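You operate a simulated robot arm through the tools that you are given. There is no shell and no other tool. Be economical: measure what you need, move in short steps, check, and stop when the job is done.

Carry out the task below with a simulated robot arm. There is one attempt and no reset: what you move stays moved.

TASK
Zero the visitor counter, click in both groups and put their cards away.
Fine: zero once; one click a visitor, as the yellow and orange group cards say; the cards go in the blue card tray. Set down upright: yellow group card, orange group card.

Only the result counts: the job must be done as asked and must still hold three seconds after the hand-in. Knocking over, shifting, dropping, spilling or breaking anything else fails it.

THE ROBOT
A 6-joint arm with a two-finger parallel gripper, fixed in place. Base frame: the origin is at the foot of the arm, x ahead of it, y to its left, z up; the work surface is at about z = 1.052. Units: m, rad, N and s.
With the tool pointing down near the work surface it reaches from about 0.28 to 0.64 m from the base axis. Its first joint turns from -2.007 to 2.007 rad. Payload 3.43 kg.
The TCP is the grasp point between the finger pads, 0.034 m short of the fingertips. In the tool frame z runs along the fingers and y along their closing line. The gripper opens to 0.128 m. The fingers are 0.024 m wide and 0.012 m thick; the gripper's body (0.048 by 0.13 m) begins 0.096 m behind the TCP.
Orientation is that of the tool frame in the base frame, as a unit quaternion [x, y, z, w]. With the fingers straight down and closing along the base's y, the tool's x points along the base's -x, its y along +y and its z along -z.

THE INTERFACE
- The arm moves only by the tool arm_command. Its arguments are lists of equal length, an entry for each row: "linear": the shift along the base's x, y, z in m, a list of three; "rot": the turn, a rotation vector about the base's x, y, z in rad, a list of three; "grip": the finger opening in m, from 0 to 0.128. In form: {"linear": [[tx, ty, tz], ...], "rot": [[wx, wy, wz], ...], "grip": [grip, ...]}. A call has 1 to 10 rows; each row shifts and turns the commanded pose from where the row before left it. A row lasts 0.2 s, in which the tool goes at most 0.05 m and 0.15 rad; a call with a longer step from one row to the next is refused whole, and so is a gripper value outside its range. A pose out of reach is approached as far as the arm can. The call stops where the force on the tool passes 40 N (or 10 N more than at its start, if that is more) or the arm is blocked; 0.2 s more then pass. The fingers move at their own pace (about 0.153 m/s each) and stop on an object; they squeeze with about 21 N. The grip force told is the motor's: it shows also when the fingers shut on nothing. Time passes only in rows, and 0.2 s behind the last, so rows that do not move let the fingers close. It gives the time, the measured TCP pose, the force on the tool (base axes), the opening and the grip force at its end, in the units of the frame above (readings bear some noise), with the torque about the TCP (base axes, N m) and any sound that the robot's microphone picked up, and new pictures: "pictures" is both (left out), scene, wrist or none.
- Cameras (640 x 400 px; columns grow to the right, rows downward): "scene" is fixed at [0.22, -0.4988, 1.6477]; the picture's right is [0.95, -0.32, 0.00], its down [-0.17, -0.50, -0.85] and it looks along [0.27, 0.81, -0.52] (base axes); focal length 337 px, centre (320, 200). "wrist" rides on the gripper at [0.076, -0.011, -0.16] in the tool frame; the picture's right is [0.15, 0.99, 0.00], its down [-0.88, 0.13, -0.46] and it looks along [-0.45, 0.07, 0.89] (tool axes); focal length 234 px, centre (320, 200). There is no depth. A picture from a camera that has moved, and an enlarged one, comes with that camera's place and axes in the base frame and with its lens.
- slide_trunk(by): slides the trunk up (or, below 0, down) by that many m; the arm rides with it, the base frame stays. It gives what a move gives, with no picture.
- zoom(camera, box): a new picture of the part [left, top, right, bottom] of that camera's present view, enlarged. The clock stands still meanwhile.
- job_done(): hands the job in; it is judged then, once.

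Work in short steps. Places have to be worked out from the pictures, the camera data and where the tool is seen: move nearer, look again, correct. Check each grasp and each placing, and mend what went wrong. You have 120 turns and 200 pictures in all, those below and enlarged ones among them. Open the gripper and draw the arm clear of the work before you hand the job in, unless the task says otherwise; then end with one line.

The tools are called after ">>>" as a command line: name --argument value ..., lists and objects as JSON in quotes. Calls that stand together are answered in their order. arm_command: Moves the arm, as the interface text tells. Its arguments: {"type":"object","properties":{"linear":{"type":"array"},"rot":{"type":"array"},"grip":{"type":"array"},"pictures":{"type":"string","enum":["both","scene","wrist","none"]}},"required":["linear","rot","grip"]} The other tools are called the same way: slide_trunk (by) slides the trunk up or down; zoom (camera, box) takes an enlarged picture of a part of a camera's view; job_done () hands the job in.

At the start:

```text
t: 0.0
position: [0.3727, 0.239, 1.3255]
tcp_rot: [0.001, 1.0, -0.001, -0.001]
contact_force: [-0.4, -0.9, -0.4]
moment: [-0.03, 0.01, 0.0]
gripper_width: 0.128
finger_force: 0.0
trunk travel left (down, up): [-0.925, 0.065]
```

scene: 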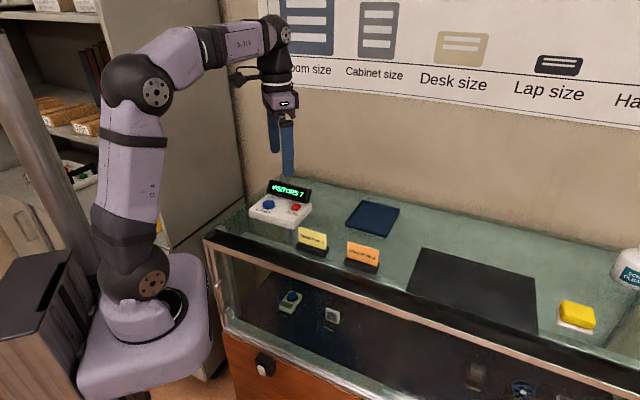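
wrist: 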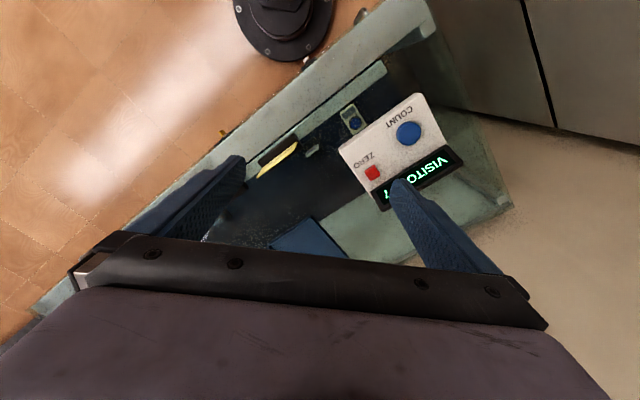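

I start by enlarging the scene picture to read the counter and the cards.

>>> zoom --camera "scene" --box '[230, 160, 420, 280]'

>>> zoom --camera "scene" --box '[285, 220, 395, 280]'

>>> zoom --camera "wrist" --box '[320, 70, 500, 230]'

```text
3.33 times, centred on (325, 220) of scene
camera zoom: at [0.22, -0.4988, 1.6477], right [0.95, -0.32, 0.0], down [-0.17, -0.5, -0.85], along [0.27, 0.81, -0.52], focal length 1122 px, centre (303, 133)
```

zoom: 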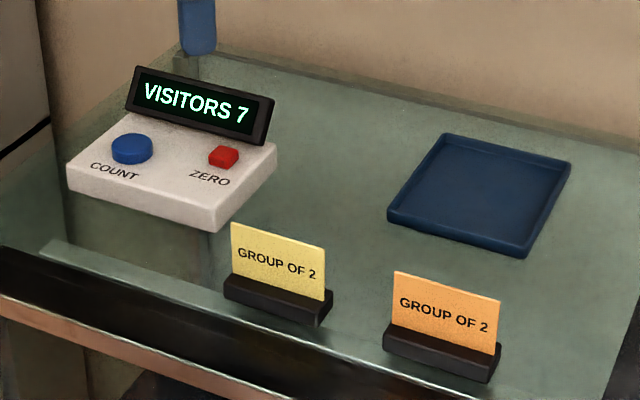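

```text
5.82 times, centred on (340, 250) of scene
camera zoom: at [0.22, -0.4988, 1.6477], right [0.95, -0.32, 0.0], down [-0.17, -0.5, -0.85], along [0.27, 0.81, -0.52], focal length 1958 px, centre (204, -91)
```

zoom: 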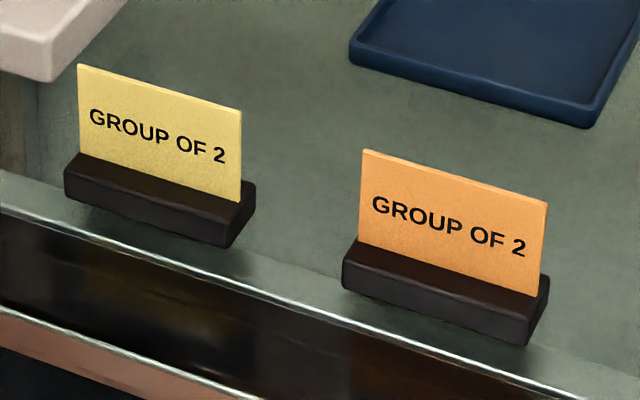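

```text
2.50 times, centred on (410, 150) of wrist
camera zoom: at [0.2977, 0.2288, 1.4844], right [-0.15, 0.99, 0.0], down [0.88, 0.13, 0.46], along [0.45, 0.07, -0.89], focal length 585 px, centre (95, 325)
```

zoom: 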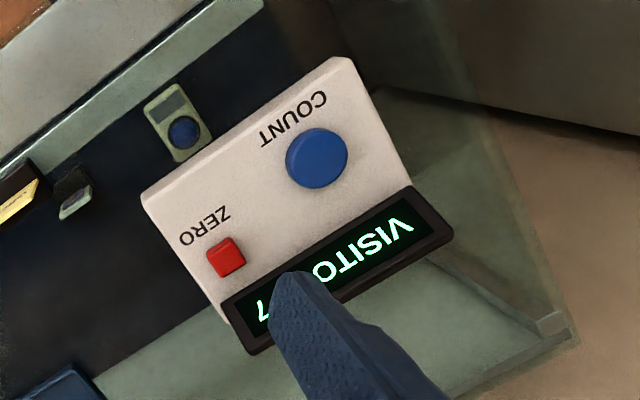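

The cards both say 2, so that's one zero press and 4 clicks. By triangulation, ZERO is at about (0.426, 0.345, 1.095) and COUNT at about (0.35, 0.385, 1.098). I'll close the fingers, yaw by -45° and hover above ZERO.

>>> arm_command --linear '[[0.009, 0.018, -0.005], [0.009, 0.018, -0.01], [0.009, 0.018, -0.02], [0.009, 0.018, -0.02], [0.009, 0.018, -0.02], [0.0083, 0.016, -0.02]]' --rot '[[0, 0, -0.131], [0, 0, -0.131], [0, 0, -0.131], [0, 0, -0.131], [0, 0, -0.131], [0, 0, -0.13]]' --grip '[0, 0, 0, 0, 0, 0]'

```text
t: 1.4
position: [0.427, 0.3466, 1.23]
tcp_rot: [0.385, 0.923, 0.0, 0.0]
contact_force: [-0.2, -0.1, 0.2]
moment: [-0.02, 0.03, 0.02]
gripper_width: 0.0
finger_force: 21.0
trunk travel left (down, up): [-0.925, 0.065]
camera wrist: at [0.3664, 0.3931, 1.3897], right [0.6, 0.8, 0.0], down [0.71, -0.53, 0.46], along [0.37, -0.27, -0.89], focal length 234 px, centre (320, 200)
```

scene: 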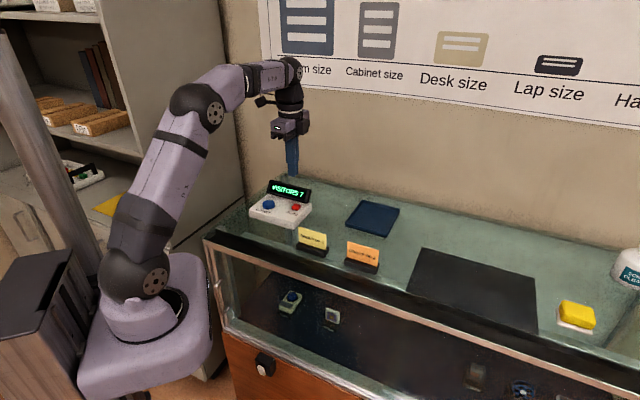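
wrist: 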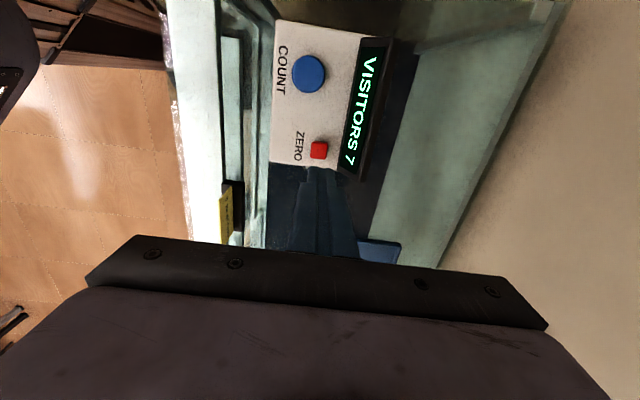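

ZERO re-measures at about (0.429, 0.345), so I make a small correction and descend to about 1 cm above it.

>>> arm_command --linear '[[0.002, -0.001, -0.03], [0, 0, -0.03], [0, 0, -0.022], [0, 0, 0]]' --rot '[[0, 0, 0], [0, 0, 0], [0, 0, 0], [0, 0, 0]]' --grip '[0, 0, 0, 0]'

>>> zoom --camera "scene" --box '[240, 165, 330, 230]'

>>> zoom --camera "wrist" --box '[240, 60, 420, 220]'

```text
t: 2.4
position: [0.4271, 0.344, 1.1497]
tcp_rot: [0.383, 0.924, -0.001, 0.0]
contact_force: [0.1, -0.7, 0.3]
moment: [-0.01, -0.02, 0.01]
gripper_width: 0.0001
finger_force: 20.2
trunk travel left (down, up): [-0.925, 0.065]
camera wrist: at [0.3673, 0.3902, 1.3079], right [0.6, 0.8, 0.0], down [0.71, -0.53, 0.46], along [0.37, -0.27, -0.89], focal length 234 px, centre (320, 200)
```

scene: 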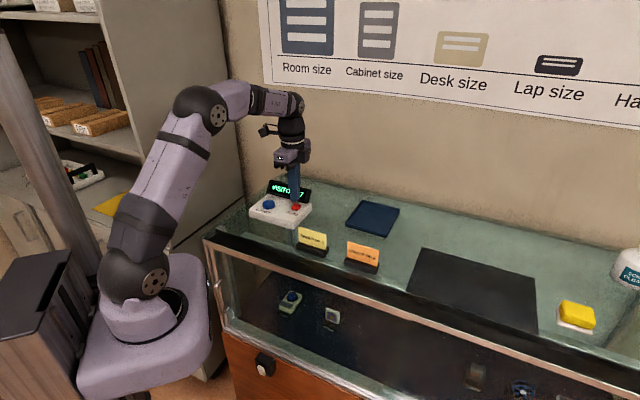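
wrist: 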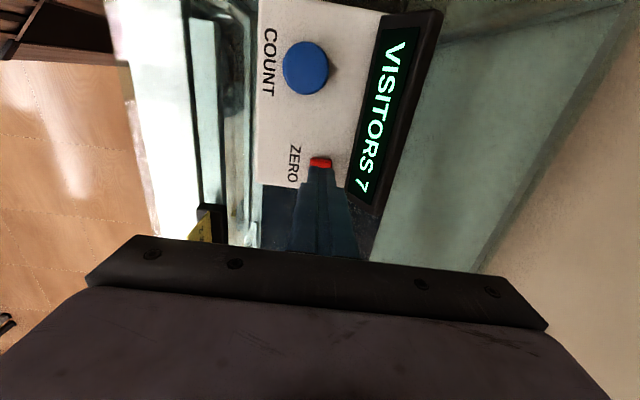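

```text
6.15 times, centred on (285, 198) of scene
camera zoom: at [0.22, -0.4988, 1.6477], right [0.95, -0.32, 0.0], down [-0.17, -0.5, -0.85], along [0.27, 0.81, -0.52], focal length 2071 px, centre (535, 215)
```

zoom: 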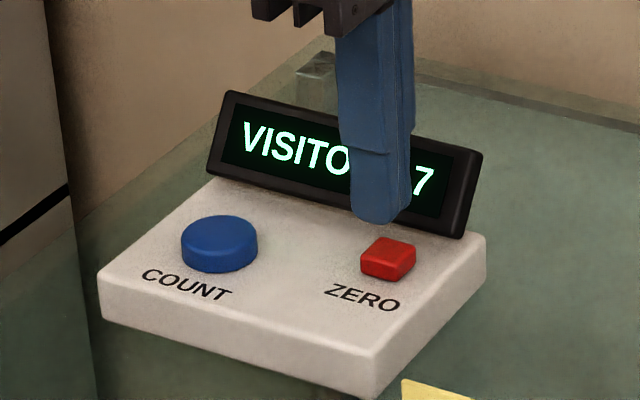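

```text
2.50 times, centred on (330, 140) of wrist
camera zoom: at [0.3673, 0.3902, 1.3079], right [0.6, 0.8, 0.0], down [0.71, -0.53, 0.46], along [0.37, -0.27, -0.89], focal length 585 px, centre (295, 350)
```

zoom: 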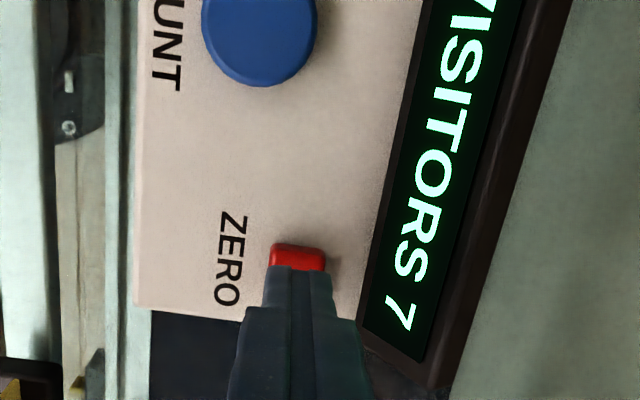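

The tip is about 2 cm above ZERO and lined up within a few mm. I nudge it along the device and lower it to just above the button.

>>> arm_command --linear '[[0.002, -0.002, 0], [0, 0, -0.012], [0, 0, -0.003], [0, 0, 0]]' --rot '[[0, 0, 0], [0, 0, 0], [0, 0, 0], [0, 0, 0]]' --grip '[0, 0, 0, 0]' --pictures "none"

>>> zoom --camera "scene" --box '[240, 165, 330, 230]'

```text
t: 3.4
position: [0.4299, 0.3424, 1.133]
tcp_rot: [0.383, 0.924, 0.0, 0.0]
contact_force: [0.1, 1.0, -0.2]
moment: [0.01, 0.04, 0.03]
gripper_width: 0.0
finger_force: 20.9
trunk travel left (down, up): [-0.925, 0.065]
```

```text
6.15 times, centred on (285, 198) of scene
camera zoom: at [0.22, -0.4988, 1.6477], right [0.95, -0.32, 0.0], down [-0.17, -0.5, -0.85], along [0.27, 0.81, -0.52], focal length 2071 px, centre (535, 215)
```

zoom: 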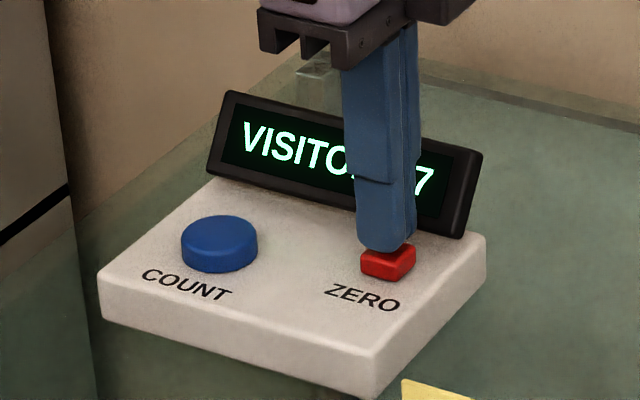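

The tip sits right over ZERO with a few mm to go. I press down in 2 mm steps, still watching the force.

>>> arm_command --linear '[[0, 0, -0.002], [0, 0, -0.002], [0, 0, -0.002], [0, 0, 0]]' --rot '[[0, 0, 0], [0, 0, 0], [0, 0, 0], [0, 0, 0]]' --grip '[0, 0, 0, 0]' --pictures "none"

>>> zoom --camera "scene" --box '[240, 165, 330, 230]'

```text
t: 4.4
position: [0.4309, 0.3425, 1.1275]
tcp_rot: [0.383, 0.924, 0.0, 0.0]
contact_force: [0.7, 0.2, 0.4]
moment: [0.01, -0.03, -0.01]
gripper_width: 0.0
finger_force: 21.3
trunk travel left (down, up): [-0.925, 0.065]
```

```text
6.15 times, centred on (285, 198) of scene
camera zoom: at [0.22, -0.4988, 1.6477], right [0.95, -0.32, 0.0], down [-0.17, -0.5, -0.85], along [0.27, 0.81, -0.52], focal length 2071 px, centre (535, 215)
```

zoom: 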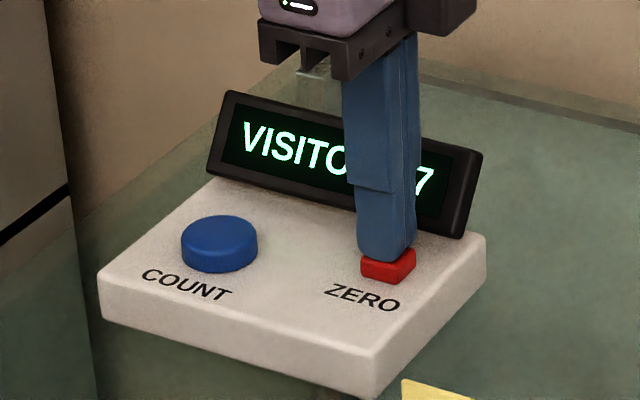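

There is no contact yet with the tip at 1.0935, so I keep going down in small steps.

>>> arm_command --linear '[[0, 0, -0.002], [0, 0, -0.002], [0, 0, -0.001], [0, 0, 0]]' --rot '[[0, 0, 0], [0, 0, 0], [0, 0, 0], [0, 0, 0]]' --grip '[0, 0, 0, 0]' --pictures "none"

>>> zoom --camera "scene" --box '[240, 165, 330, 230]'

```text
t: 5.4
position: [0.4297, 0.342, 1.1237]
tcp_rot: [0.383, 0.924, 0.001, 0.001]
contact_force: [1.0, 1.6, 7.5]
moment: [0.11, 0.02, -0.01]
gripper_width: 0.0
finger_force: 21.5
trunk travel left (down, up): [-0.925, 0.065]
heard: click
```

```text
6.15 times, centred on (285, 198) of scene
camera zoom: at [0.22, -0.4988, 1.6477], right [0.95, -0.32, 0.0], down [-0.17, -0.5, -0.85], along [0.27, 0.81, -0.52], focal length 2071 px, centre (535, 215)
```

zoom: 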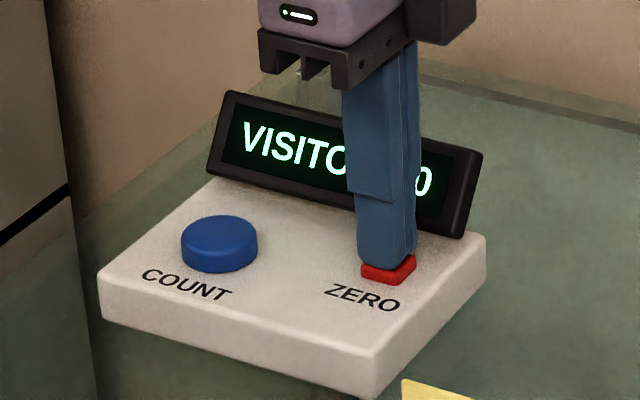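

It clicked once and reads 0. I lift and move over COUNT at about (0.353, 0.385).

>>> arm_command --linear '[[0, 0, 0.015], [0, 0, 0.025], [-0.026, 0.0145, 0], [-0.026, 0.0145, 0], [-0.025, 0.014, 0], [0, 0, -0.015], [0, 0, -0.01], [0, 0, 0]]' --rot '[[0, 0, 0], [0, 0, 0], [0, 0, 0], [0, 0, 0], [0, 0, 0], [0, 0, 0], [0, 0, 0], [0, 0, 0]]' --grip '[0, 0, 0, 0, 0, 0, 0, 0]' --pictures "wrist"

>>> zoom --camera "scene" --box '[240, 165, 330, 230]'

```text
t: 7.2
position: [0.3535, 0.3841, 1.1375]
tcp_rot: [0.383, 0.924, 0.0, 0.0]
contact_force: [-0.7, 0.0, 0.5]
moment: [0.03, 0.04, 0.01]
gripper_width: 0.0003
finger_force: 21.1
trunk travel left (down, up): [-0.925, 0.065]
camera wrist: at [0.2928, 0.4318, 1.2955], right [0.6, 0.8, 0.0], down [0.71, -0.53, 0.46], along [0.37, -0.27, -0.89], focal length 234 px, centre (320, 200)
```

wrist: 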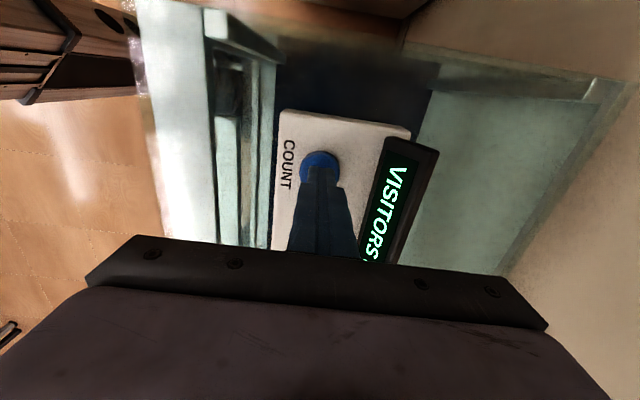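

```text
6.15 times, centred on (285, 198) of scene
camera zoom: at [0.22, -0.4988, 1.6477], right [0.95, -0.32, 0.0], down [-0.17, -0.5, -0.85], along [0.27, 0.81, -0.52], focal length 2071 px, centre (535, 215)
```

zoom: 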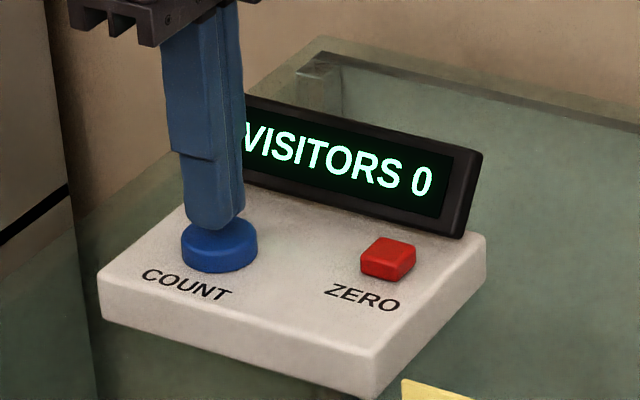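

The display reads 0 and the tip is centred over COUNT, about 1 cm above it. I lower it in fine steps to find the press depth.

>>> arm_command --linear '[[0, 0, -0.005], [0, 0, -0.003], [0, 0, -0.002], [0, 0, -0.002], [0, 0, 0]]' --rot '[[0, 0, 0], [0, 0, 0], [0, 0, 0], [0, 0, 0], [0, 0, 0]]' --grip '[0, 0, 0, 0, 0]' --pictures "none"

>>> zoom --camera "scene" --box '[240, 165, 330, 230]'

```text
t: 8.4
position: [0.3525, 0.3845, 1.1256]
tcp_rot: [0.383, 0.924, 0.001, 0.0]
contact_force: [0.0, 0.3, 2.5]
moment: [0.04, 0.02, -0.01]
gripper_width: 0.0001
finger_force: 21.2
trunk travel left (down, up): [-0.925, 0.065]
heard: click
```

```text
6.15 times, centred on (285, 198) of scene
camera zoom: at [0.22, -0.4988, 1.6477], right [0.95, -0.32, 0.0], down [-0.17, -0.5, -0.85], along [0.27, 0.81, -0.52], focal length 2071 px, centre (535, 215)
```

zoom: 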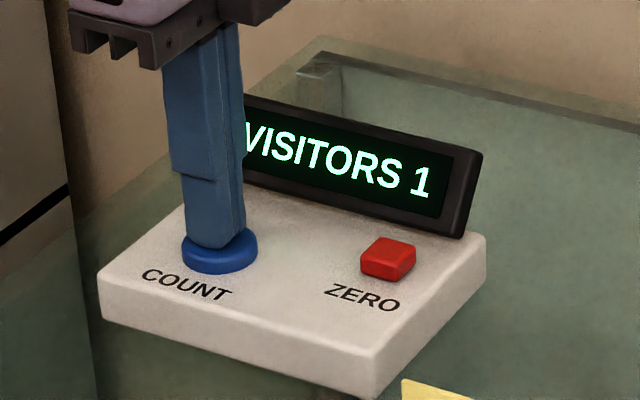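

The count is 1. I do one more press by releasing 1 cm, waiting, then pressing 1 cm again.

>>> arm_command --linear '[[0, 0, 0.012], [0, 0, 0], [0, 0, -0.006], [0, 0, -0.003], [0, 0, -0.003], [0, 0, 0]]' --rot '[[0, 0, 0], [0, 0, 0], [0, 0, 0], [0, 0, 0], [0, 0, 0], [0, 0, 0]]' --grip '[0, 0, 0, 0, 0, 0]' --pictures "none"

>>> zoom --camera "scene" --box '[240, 165, 330, 230]'

```text
t: 9.8
position: [0.3534, 0.3853, 1.1256]
tcp_rot: [0.383, 0.924, 0.001, 0.0]
contact_force: [-1.3, 0.2, 1.2]
moment: [0.02, 0.05, 0.0]
gripper_width: 0.0
finger_force: 21.0
trunk travel left (down, up): [-0.925, 0.065]
heard: click
```

```text
6.15 times, centred on (285, 198) of scene
camera zoom: at [0.22, -0.4988, 1.6477], right [0.95, -0.32, 0.0], down [-0.17, -0.5, -0.85], along [0.27, 0.81, -0.52], focal length 2071 px, centre (535, 215)
```

zoom: 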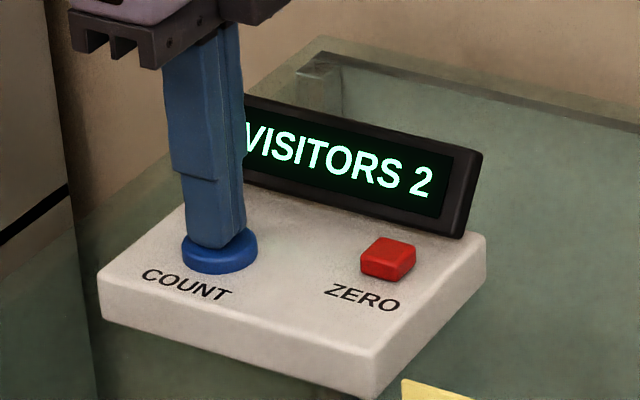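

The display reads 2 after one clean click. I repeat the same press for the third.

>>> arm_command --linear '[[0, 0, 0.012], [0, 0, 0], [0, 0, -0.006], [0, 0, -0.003], [0, 0, -0.003], [0, 0, 0]]' --rot '[[0, 0, 0], [0, 0, 0], [0, 0, 0], [0, 0, 0], [0, 0, 0], [0, 0, 0]]' --grip '[0, 0, 0, 0, 0, 0]' --pictures "none"

>>> zoom --camera "scene" --box '[240, 165, 330, 230]'

```text
t: 11.2
position: [0.354, 0.3856, 1.1268]
tcp_rot: [0.383, 0.924, 0.0, 0.0]
contact_force: [0.3, 1.4, 1.3]
moment: [0.04, 0.01, 0.0]
gripper_width: 0.0
finger_force: 20.9
trunk travel left (down, up): [-0.925, 0.065]
heard: click
```

```text
6.15 times, centred on (285, 198) of scene
camera zoom: at [0.22, -0.4988, 1.6477], right [0.95, -0.32, 0.0], down [-0.17, -0.5, -0.85], along [0.27, 0.81, -0.52], focal length 2071 px, centre (535, 215)
```

zoom: 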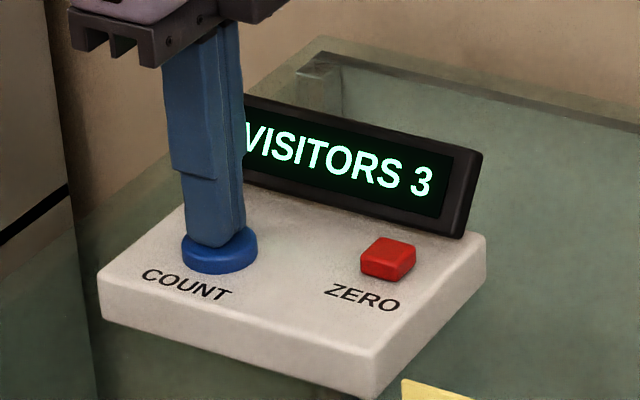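

Reads 3, so this is the fourth and last press.

>>> arm_command --linear '[[0, 0, 0.012], [0, 0, 0], [0, 0, -0.006], [0, 0, -0.003], [0, 0, -0.003], [0, 0, 0]]' --rot '[[0, 0, 0], [0, 0, 0], [0, 0, 0], [0, 0, 0], [0, 0, 0], [0, 0, 0]]' --grip '[0, 0, 0, 0, 0, 0]' --pictures "none"

>>> zoom --camera "scene" --box '[240, 165, 330, 230]'

```text
t: 12.6
position: [0.3529, 0.385, 1.1255]
tcp_rot: [0.382, 0.924, 0.0, 0.001]
contact_force: [-1.2, 0.2, 1.9]
moment: [0.06, -0.01, 0.0]
gripper_width: 0.0
finger_force: 21.0
trunk travel left (down, up): [-0.925, 0.065]
heard: click
```

```text
6.15 times, centred on (285, 198) of scene
camera zoom: at [0.22, -0.4988, 1.6477], right [0.95, -0.32, 0.0], down [-0.17, -0.5, -0.85], along [0.27, 0.81, -0.52], focal length 2071 px, centre (535, 215)
```

zoom: 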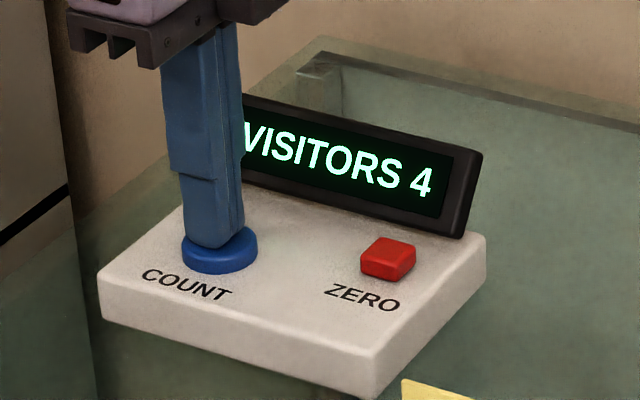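

The display reads 4. I lift clear and move above the yellow card at about (0.423, 0.177) with the fingers partly open.

>>> arm_command --linear '[[0, 0, 0.03], [0, 0, 0.04], [0, 0, 0.04], [0.0117, -0.0347, 0], [0.0117, -0.0347, 0], [0.0117, -0.0347, 0], [0.0117, -0.0347, 0], [0.0117, -0.0347, 0], [0.0117, -0.0347, 0], [0, 0, 0]]' --rot '[[0, 0, 0], [0, 0, 0], [0, 0, 0], [0, 0, 0], [0, 0, 0], [0, 0, 0], [0, 0, 0], [0, 0, 0], [0, 0, 0], [0, 0, 0]]' --grip '[0, 0, 0, 0, 0, 0, 0.04, 0.06, 0.06, 0.06]'

```text
t: 14.8
position: [0.423, 0.1782, 1.234]
tcp_rot: [0.383, 0.924, 0.001, 0.0]
contact_force: [0.2, 0.4, 0.0]
moment: [0.01, 0.03, -0.03]
gripper_width: 0.06
finger_force: 0.0
trunk travel left (down, up): [-0.925, 0.065]
camera wrist: at [0.3627, 0.2242, 1.3935], right [0.6, 0.8, 0.0], down [0.71, -0.53, 0.46], along [0.37, -0.27, -0.89], focal length 234 px, centre (320, 200)
```

scene: 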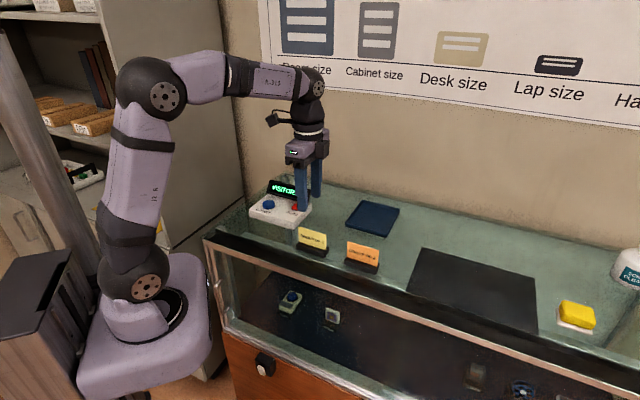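
wrist: 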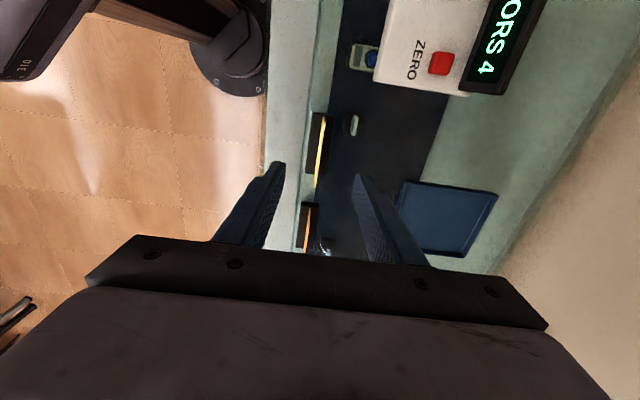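

>>> zoom --camera "wrist" --box '[270, 90, 430, 270]'

```text
2.22 times, centred on (350, 180) of wrist
camera zoom: at [0.3627, 0.2242, 1.3935], right [0.6, 0.8, 0.0], down [0.71, -0.53, 0.46], along [0.37, -0.27, -0.89], focal length 520 px, centre (253, 244)
```

zoom: 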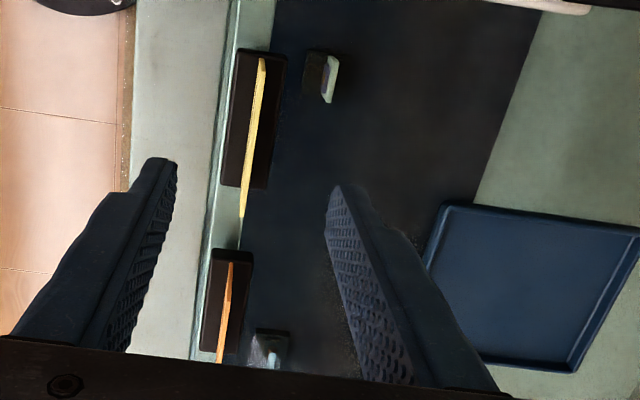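

The yellow card's base is at about (0.426, 0.178), at -45° and aligned with the gripper, with its top at about z 1.12. The tray centre at about (0.655, 0.27) is outside the nominal reach, so I raise the trunk to test reach over the tray before gripping anything.

>>> slide_trunk --by 0.06

>>> arm_command --linear '[[0.038, 0.015, 0], [0.038, 0.015, 0], [0.038, 0.015, -0.02], [0.038, 0.015, -0.03], [0.038, 0.015, -0.03], [0.038, 0.015, -0.03], [0, 0, -0.02], [0, 0, 0]]' --rot '[[0, 0, 0], [0, 0, 0], [0, 0, 0], [0, 0, 0], [0, 0, 0], [0, 0, 0], [0, 0, 0], [0, 0, 0]]' --grip '[0.06, 0.06, 0.06, 0.06, 0.06, 0.06, 0.06, 0.06]'

```text
t: 15.8
position: [0.4235, 0.1783, 1.2951]
tcp_rot: [0.382, 0.924, 0.001, 0.001]
contact_force: [-0.1, -0.3, 0.5]
moment: [-0.01, -0.01, 0.02]
gripper_width: 0.0601
finger_force: 0.1
trunk travel left (down, up): [-0.985, 0.005]
```

```text
refused: row 4 steps farther than a row can; nothing moved
```

The trunk is up 6 cm, but a row was too long. I use shorter rows for the reach test.

>>> arm_command --linear '[[0.038, 0.015, 0], [0.038, 0.015, 0], [0.038, 0.015, -0.02], [0.038, 0.015, -0.02], [0.038, 0.015, -0.02], [0.038, 0.015, -0.02], [0, 0, -0.03], [0, 0, -0.02], [0, 0, 0]]' --rot '[[0, 0, 0], [0, 0, 0], [0, 0, 0], [0, 0, 0], [0, 0, 0], [0, 0, 0], [0, 0, 0], [0, 0, 0], [0, 0, 0]]' --grip '[0.06, 0.06, 0.06, 0.06, 0.06, 0.06, 0.06, 0.06, 0.06]'

```text
t: 17.8
position: [0.5961, 0.243, 1.1695]
tcp_rot: [0.382, 0.924, 0.0, 0.0]
contact_force: [-0.3, -0.9, -1.0]
moment: [0.0, 0.02, -0.01]
gripper_width: 0.0601
finger_force: 0.2
out of reach, approached as far as the arm can: row 5, 6, 7, 8
trunk travel left (down, up): [-0.985, 0.005]
camera wrist: at [0.5364, 0.2898, 1.3279], right [0.6, 0.8, 0.0], down [0.72, -0.53, 0.45], along [0.36, -0.27, -0.89], focal length 234 px, centre (320, 200)
```

scene: 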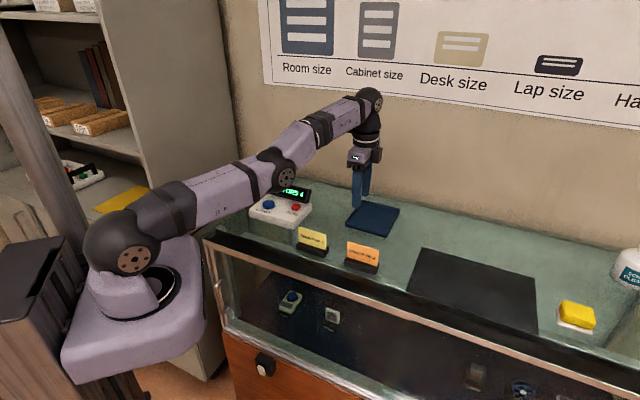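
wrist: 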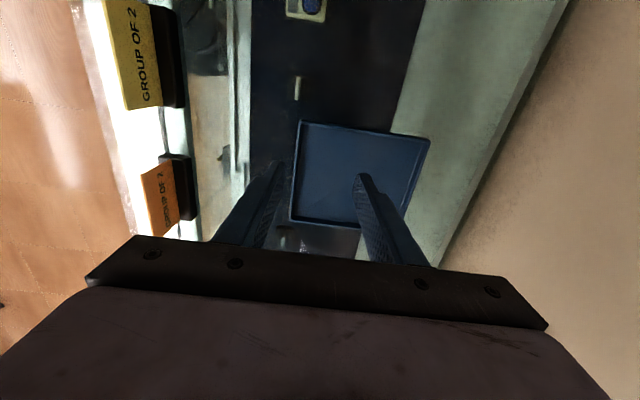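

Straight down at z 1.17 the arm got to radius 0.644; lower should allow more. The tray measures corners (0.555,0.249), (0.648,0.159), (0.744,0.271), (0.654,0.355). I test the farthest grip position I would need, about (0.63, 0.207) at z 1.125.

>>> arm_command --linear '[[0.01, -0.012, -0.015], [0.01, -0.012, -0.015], [0.014, -0.012, -0.015], [0, 0, 0]]' --rot '[[0, 0, 0], [0, 0, 0], [0, 0, 0], [0, 0, 0]]' --grip '[0.06, 0.06, 0.06, 0.06]' --pictures "wrist"

```text
t: 18.8
position: [0.6231, 0.2034, 1.1217]
tcp_rot: [0.383, 0.924, 0.001, 0.0]
contact_force: [-0.6, -1.0, 0.1]
moment: [-0.02, -0.02, 0.0]
gripper_width: 0.0602
finger_force: 0.1
out of reach, approached as far as the arm can: row 3
trunk travel left (down, up): [-0.985, 0.005]
camera wrist: at [0.5621, 0.2503, 1.2808], right [0.6, 0.8, 0.0], down [0.71, -0.53, 0.46], along [0.37, -0.27, -0.89], focal length 234 px, centre (320, 200)
```

wrist: 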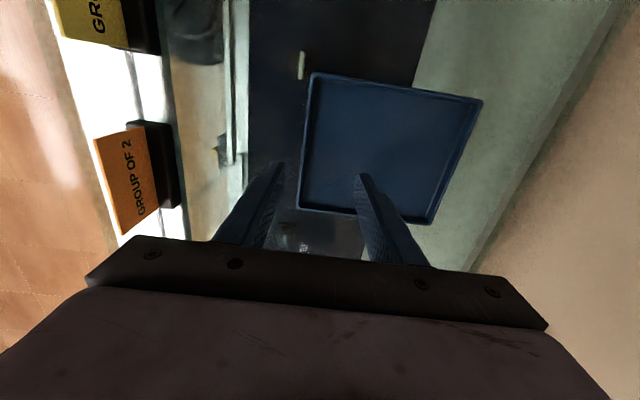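

Straight down tops out at radius about 0.655, so I'll grip the cards with the tool tilted 0.35 rad in the card plane. After a +90° yaw that tilt points outward over the tray. I go back above the yellow card and tilt.

>>> arm_command --linear '[[0, 0, 0.04], [0, 0, 0.04], [-0.0395, -0.005, 0], [-0.0395, -0.005, 0], [-0.0395, -0.005, 0], [-0.0395, -0.005, 0], [-0.0395, -0.005, 0], [0, 0, 0]]' --rot '[[0, 0, 0], [0, 0, 0], [0, 0, 0], [-0.0825, -0.0825, 0], [-0.0825, -0.0825, 0], [-0.0825, -0.0825, 0], [0, 0, 0], [0, 0, 0]]' --grip '[0.06, 0.06, 0.06, 0.06, 0.06, 0.06, 0.06, 0.06]'

```text
t: 20.6
position: [0.6077, 0.2082, 1.2139]
tcp_rot: [0.382, 0.923, -0.021, 0.037]
contact_force: [-1.0, 0.5, -0.7]
moment: [0.0, 0.02, 0.02]
gripper_width: 0.0601
finger_force: 0.0
out of reach, approached as far as the arm can: row 1, 2, 3, 4, 5, 6, 7
trunk travel left (down, up): [-0.985, 0.005]
camera wrist: at [0.5385, 0.2657, 1.3664], right [0.6, 0.8, -0.02], down [0.69, -0.5, 0.53], along [0.41, -0.33, -0.85], focal length 234 px, centre (320, 200)
```

scene: 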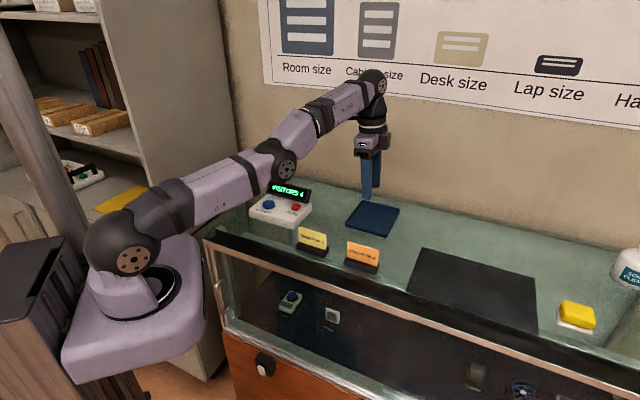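
wrist: 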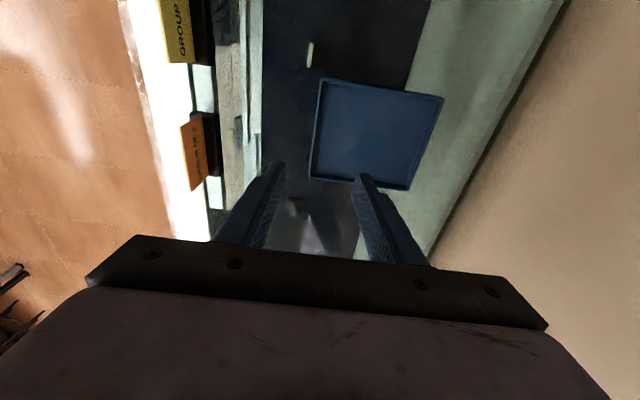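

The command was still saturated near the reach limit. I retract inward a little to resync the commanded pose.

>>> arm_command --linear '[[-0.04, -0.005, 0], [-0.04, -0.005, 0], [0, 0, 0], [0, 0, 0]]' --rot '[[0, 0, 0], [0, 0, 0], [0, 0, 0], [0, 0, 0]]' --grip '[0.06, 0.06, 0.06, 0.06]' --pictures "none"

```text
t: 21.6
position: [0.6068, 0.209, 1.214]
tcp_rot: [0.382, 0.923, -0.02, 0.036]
contact_force: [0.6, 0.5, 1.0]
moment: [0.01, 0.01, -0.01]
gripper_width: 0.0601
finger_force: 0.1
out of reach, approached as far as the arm can: row 1, 2
trunk travel left (down, up): [-0.985, 0.005]
```

It is not moving, so the solver seems stuck with the tilt command. I undo the tilt and see if it frees up.

>>> arm_command --linear '[[0, 0, 0], [0, 0, 0], [0, 0, 0], [0, 0, 0]]' --rot '[[0.0825, 0.0825, 0], [0.0825, 0.0825, 0], [0.0825, 0.0825, 0], [0, 0, 0]]' --grip '[0.06, 0.06, 0.06, 0.06]' --pictures "none"

```text
t: 22.6
position: [0.5794, 0.1966, 1.206]
tcp_rot: [0.379, 0.916, 0.047, -0.125]
contact_force: [-0.7, -0.2, -0.2]
moment: [0.01, 0.0, 0.0]
gripper_width: 0.0598
finger_force: 0.0
out of reach, approached as far as the arm can: row 1, 2, 3
trunk travel left (down, up): [-0.985, 0.005]
```

The commanded pose resets to the measured one, and the arm was stuck at the straight-elbow singularity. It is off that now, so I try moving inward again.

>>> arm_command --linear '[[-0.03, -0.005, 0], [-0.03, -0.005, 0], [-0.03, -0.005, 0], [0, 0, 0]]' --rot '[[0, 0, 0], [0, 0, 0], [0, 0, 0], [0, 0, 0]]' --grip '[0.06, 0.06, 0.06, 0.06]'

```text
t: 23.6
position: [0.5776, 0.1971, 1.2066]
tcp_rot: [0.379, 0.916, 0.047, -0.124]
contact_force: [-1.2, 0.5, 0.0]
moment: [-0.03, -0.01, -0.04]
gripper_width: 0.0599
finger_force: 0.1
out of reach, approached as far as the arm can: row 1, 2, 3
trunk travel left (down, up): [-0.985, 0.005]
camera wrist: at [0.5501, 0.2129, 1.3797], right [0.6, 0.8, 0.03], down [0.78, -0.59, 0.21], along [0.18, -0.1, -0.98], focal length 234 px, centre (320, 200)
```

scene: 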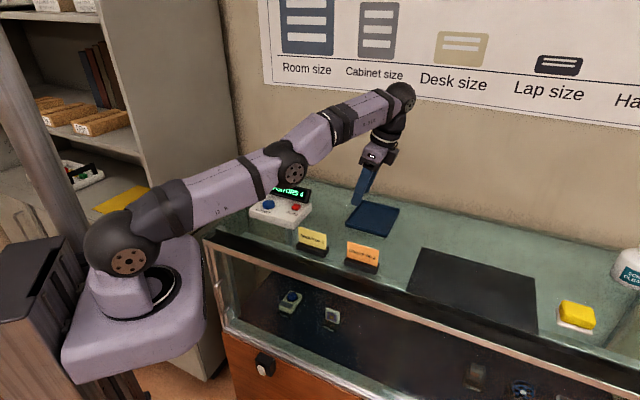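
wrist: 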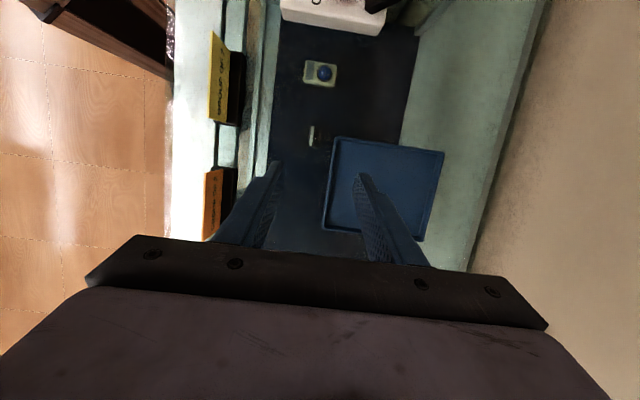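

The elbow is straight, so pulling directly inward fails, but moving down worked before. I descend with a slight inward component.

>>> arm_command --linear '[[0, 0, -0.02], [-0.005, 0, -0.02], [-0.01, 0, -0.015], [-0.02, -0.005, 0], [-0.02, -0.005, 0], [0, 0, 0]]' --rot '[[0, 0, 0], [0, 0, 0], [0, 0, 0], [0, 0, 0], [0, 0, 0], [0, 0, 0]]' --grip '[0.06, 0.06, 0.06, 0.06, 0.06, 0.06]' --pictures "none"

```text
t: 25.0
position: [0.5832, 0.1993, 1.1715]
tcp_rot: [0.38, 0.915, 0.047, -0.124]
contact_force: [0.4, 0.1, 0.1]
moment: [0.0, 0.02, -0.01]
gripper_width: 0.06
finger_force: 0.0
out of reach, approached as far as the arm can: row 2, 3, 4, 5
trunk travel left (down, up): [-0.985, 0.005]
```

I try one pure downward step, which stays well inside the reach sphere, to bend the elbow. Tips will stay above 1.09, clear of the tray rim.

>>> arm_command --linear '[[-0.015, -0.005, -0.03]]' --rot '[[0, 0, 0]]' --grip '[0.06]' --pictures "none"

```text
t: 25.4
position: [0.5836, 0.2006, 1.1624]
tcp_rot: [0.379, 0.916, 0.047, -0.126]
contact_force: [0.5, 0.7, 0.5]
moment: [-0.03, 0.01, -0.03]
gripper_width: 0.06
finger_force: 0.0
out of reach, approached as far as the arm can: row 1
trunk travel left (down, up): [-0.985, 0.005]
```

Only near-tangential steps solve. Pure down was accepted before, so I take pure-down steps, which should progressively bend the elbow.

>>> arm_command --linear '[[0.002, 0, -0.02], [0.002, 0, -0.015], [0, 0, 0]]' --rot '[[0, 0, 0], [0, 0, 0], [0, 0, 0]]' --grip '[0.06, 0.06, 0.06]' --pictures "none"

```text
t: 26.2
position: [0.5882, 0.201, 1.128]
tcp_rot: [0.378, 0.916, 0.046, -0.125]
contact_force: [-0.9, 0.6, -0.7]
moment: [0.02, -0.03, 0.02]
gripper_width: 0.06
finger_force: 0.1
trunk travel left (down, up): [-0.985, 0.005]
```

Accepted: the arm is now about 1 cm inside its limit. Now I try moving inward in small steps.

>>> arm_command --linear '[[-0.01, -0.003, -0.002], [-0.015, -0.004, 0], [-0.02, -0.005, 0], [-0.02, -0.005, 0], [-0.02, -0.005, 0]]' --rot '[[0, 0, 0], [0, 0, 0], [0, 0, 0], [0, 0, 0], [0, 0, 0]]' --grip '[0.06, 0.06, 0.06, 0.06, 0.06]' --pictures "scene"

```text
t: 27.4
position: [0.5884, 0.202, 1.1275]
tcp_rot: [0.378, 0.916, 0.046, -0.125]
contact_force: [-0.2, 0.2, 0.4]
moment: [0.01, 0.01, 0.01]
gripper_width: 0.0599
finger_force: 0.0
out of reach, approached as far as the arm can: row 1, 2, 3, 4, 5
trunk travel left (down, up): [-0.985, 0.005]
```

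scene: 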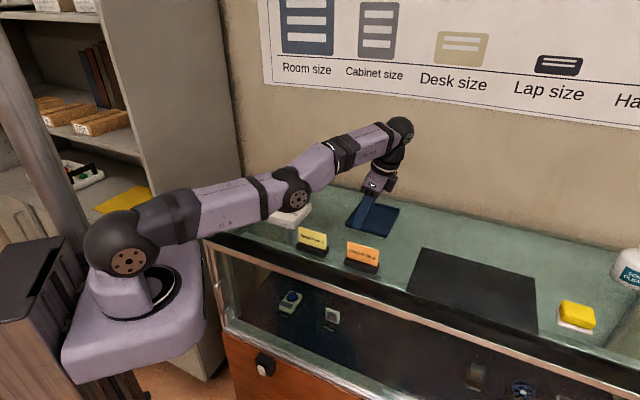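

The pictures suggest that my earlier upward move pushed the elbow slightly over-straight to its limit, so inward motion is on the wrong branch. I go up along the reach sphere, then stretch outward and down so the elbow bends the right way.

>>> arm_command --linear '[[-0.012, -0.004, 0.04], [-0.016, -0.005, 0.04], [-0.018, -0.006, 0.04]]' --rot '[[0, 0, 0], [0, 0, 0], [0, 0, 0]]' --grip '[0.06, 0.06, 0.06]' --pictures "none"

>>> arm_command --linear '[[0.03, 0.01, 0], [0.03, 0.01, 0], [0.02, 0.007, -0.02], [0.02, 0.007, -0.03]]' --rot '[[0, 0, 0], [0, 0, 0], [0, 0, 0], [0, 0, 0]]' --grip '[0.06, 0.06, 0.06, 0.06]' --pictures "scene"

```text
t: 28.2
position: [0.56, 0.1872, 1.2525]
tcp_rot: [0.379, 0.916, 0.044, -0.126]
contact_force: [-1.4, -0.1, 0.0]
moment: [0.0, -0.03, 0.01]
gripper_width: 0.0599
finger_force: 0.0
out of reach, approached as far as the arm can: row 1, 2, 3
trunk travel left (down, up): [-0.985, 0.005]
```

```text
t: 29.2
position: [0.5775, 0.1889, 1.1964]
tcp_rot: [0.379, 0.916, 0.048, -0.124]
contact_force: [0.0, -0.4, 0.9]
moment: [-0.01, -0.06, 0.01]
gripper_width: 0.0598
finger_force: 0.1
out of reach, approached as far as the arm can: row 1, 2, 3, 4
trunk travel left (down, up): [-0.985, 0.005]
```

scene: 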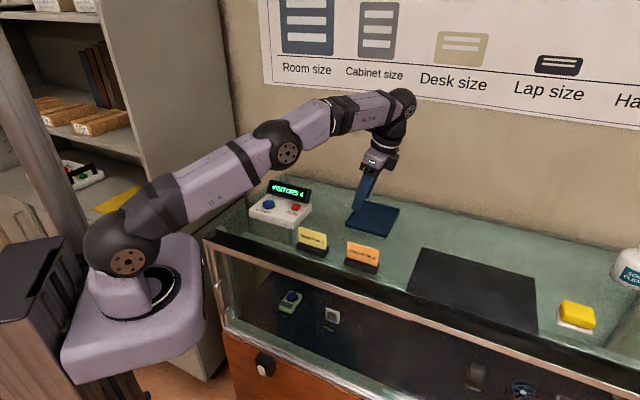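

The elbow now bends upward again. I pull inward.

>>> arm_command --linear '[[-0.02, -0.001, 0], [-0.03, -0.002, 0], [-0.03, -0.002, 0], [-0.03, -0.002, 0], [-0.03, -0.002, 0.0]]' --rot '[[0, 0, 0], [0, 0, 0], [-0.09, -0.09, 0], [-0.09, -0.09, 0], [0, 0, 0]]' --grip '[0.06, 0.06, 0.06, 0.06, 0.06]' --pictures "none"

```text
t: 30.4
position: [0.4363, 0.1788, 1.1962]
tcp_rot: [0.383, 0.924, -0.001, -0.006]
contact_force: [-0.2, 0.4, 0.6]
moment: [-0.01, -0.03, 0.02]
gripper_width: 0.06
finger_force: 0.0
trunk travel left (down, up): [-0.985, 0.005]
```

The arm moves freely again and is vertical. I apply the 0.35 rad tilt above the yellow card and look.

>>> arm_command --linear '[[-0.005, 0, 0], [-0.0056, 0, 0], [0, 0, 0], [0, 0, -0.02], [0, 0, 0]]' --rot '[[-0.08, -0.08, 0], [-0.08, -0.08, 0], [-0.08, -0.08, 0], [0, 0, 0], [0, 0, 0]]' --grip '[0.06, 0.06, 0.06, 0.06, 0.06]'

>>> zoom --camera "scene" --box '[270, 170, 390, 280]'

>>> zoom --camera "wrist" --box '[220, 60, 420, 240]'

```text
t: 31.6
position: [0.4263, 0.1781, 1.1764]
tcp_rot: [0.378, 0.911, -0.067, 0.15]
contact_force: [0.1, -0.8, 0.2]
moment: [0.02, -0.03, -0.03]
gripper_width: 0.0598
finger_force: 0.1
trunk travel left (down, up): [-0.985, 0.005]
camera wrist: at [0.333, 0.2597, 1.3016], right [0.6, 0.8, -0.05], down [0.58, -0.39, 0.71], along [0.55, -0.46, -0.7], focal length 234 px, centre (320, 200)
```

scene: 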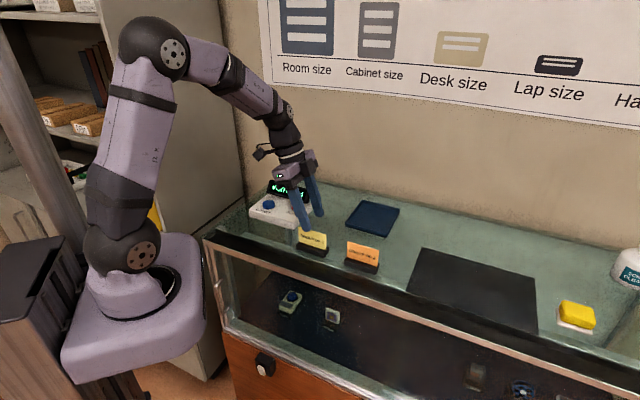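
wrist: 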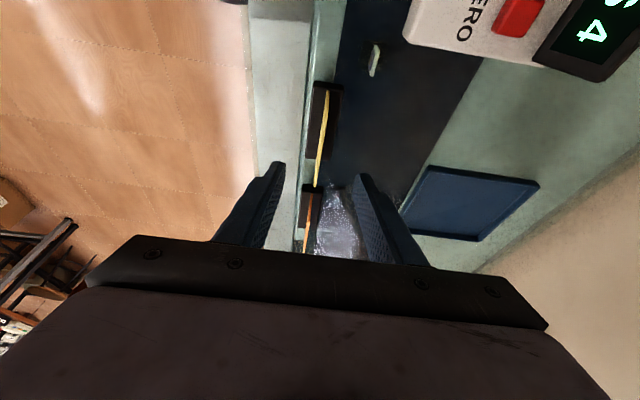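

```text
3.64 times, centred on (330, 225) of scene
camera zoom: at [0.22, -0.4988, 1.6477], right [0.95, -0.32, 0.0], down [-0.17, -0.5, -0.85], along [0.27, 0.81, -0.52], focal length 1224 px, centre (284, 109)
```

zoom: 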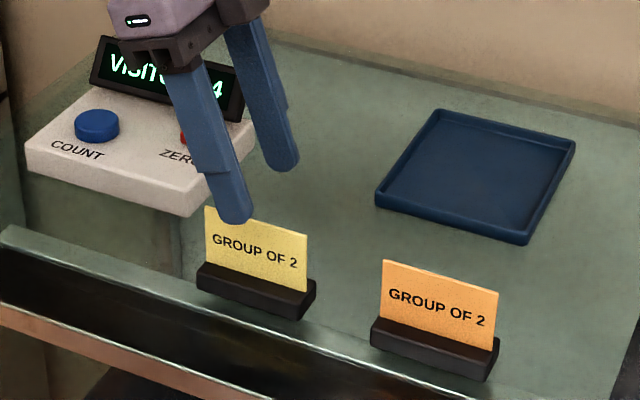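

```text
2.22 times, centred on (320, 150) of wrist
camera zoom: at [0.333, 0.2597, 1.3016], right [0.6, 0.8, -0.05], down [0.58, -0.39, 0.71], along [0.55, -0.46, -0.7], focal length 520 px, centre (320, 311)
```

zoom: 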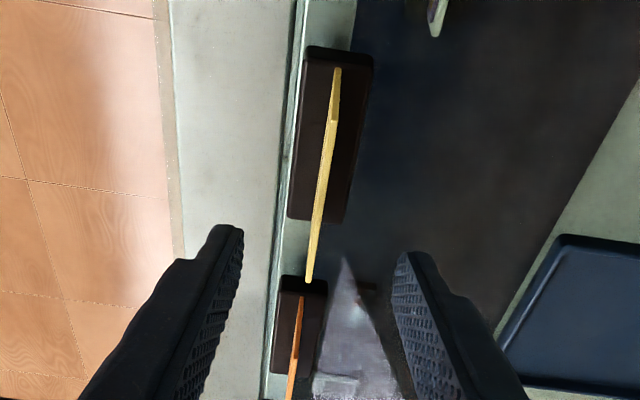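

The card plane is within 2 mm of the finger midline. I shift slightly along the card to grip its centre and descend to TCP z of about 1.110.

>>> arm_command --linear '[[-0.003, 0.003, -0.02], [-0.003, 0.003, -0.02], [0, 0, -0.016], [0, 0, -0.01], [0, 0, 0]]' --rot '[[0, 0, 0], [0, 0, 0], [0, 0, 0], [0, 0, 0], [0, 0, 0]]' --grip '[0.06, 0.06, 0.06, 0.06, 0.06]' --pictures "wrist"

>>> zoom --camera "scene" --box '[270, 170, 390, 280]'

```text
t: 32.8
position: [0.4204, 0.1841, 1.1099]
tcp_rot: [0.378, 0.911, -0.066, 0.149]
contact_force: [0.3, 0.4, 0.8]
moment: [0.01, -0.03, -0.01]
gripper_width: 0.0602
finger_force: 0.0
trunk travel left (down, up): [-0.985, 0.005]
camera wrist: at [0.3274, 0.2655, 1.2361], right [0.6, 0.8, -0.06], down [0.58, -0.39, 0.71], along [0.55, -0.46, -0.7], focal length 234 px, centre (320, 200)
```

wrist: 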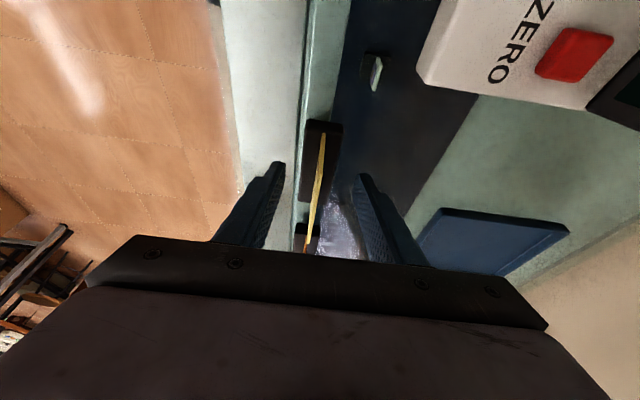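

```text
3.64 times, centred on (330, 225) of scene
camera zoom: at [0.22, -0.4988, 1.6477], right [0.95, -0.32, 0.0], down [-0.17, -0.5, -0.85], along [0.27, 0.81, -0.52], focal length 1224 px, centre (284, 109)
```

zoom: 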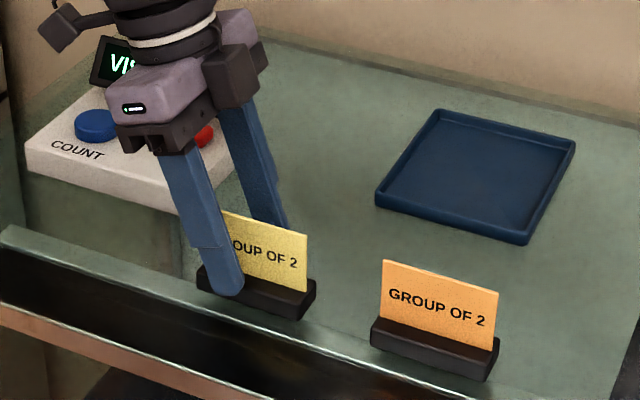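

The fingers straddle the card near its centre, with the tips just above the base. I raise 2 mm and close.

>>> arm_command --linear '[[0, 0, 0.002], [0, 0, 0], [0, 0, 0], [0, 0, 0]]' --rot '[[0, 0, 0], [0, 0, 0], [0, 0, 0], [0, 0, 0]]' --grip '[0.03, 0.015, 0, 0]' --pictures "wrist"

>>> zoom --camera "scene" --box '[270, 170, 390, 280]'

```text
t: 33.8
position: [0.4212, 0.1864, 1.1123]
tcp_rot: [0.379, 0.911, -0.067, 0.149]
contact_force: [0.6, 0.1, 0.0]
moment: [-0.02, -0.02, -0.01]
gripper_width: 0.0023
finger_force: 21.1
trunk travel left (down, up): [-0.985, 0.005]
camera wrist: at [0.3275, 0.266, 1.2381], right [0.6, 0.8, -0.05], down [0.58, -0.39, 0.71], along [0.55, -0.46, -0.7], focal length 234 px, centre (320, 200)
```

wrist: 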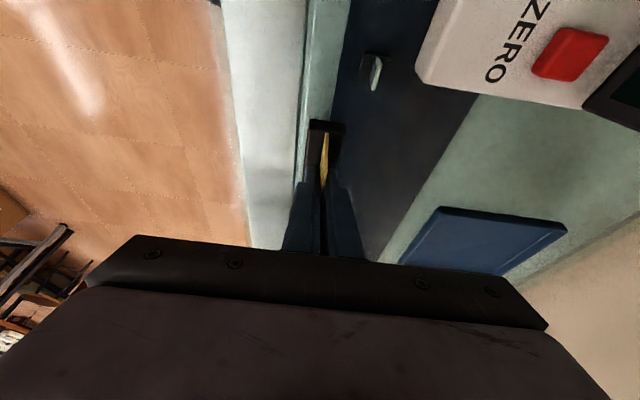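

```text
3.64 times, centred on (330, 225) of scene
camera zoom: at [0.22, -0.4988, 1.6477], right [0.95, -0.32, 0.0], down [-0.17, -0.5, -0.85], along [0.27, 0.81, -0.52], focal length 1224 px, centre (284, 109)
```

zoom: 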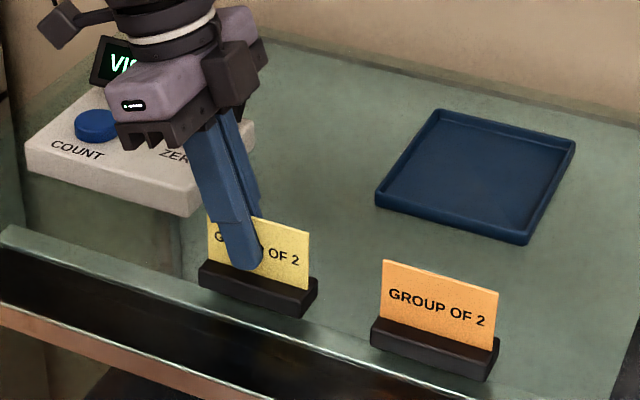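

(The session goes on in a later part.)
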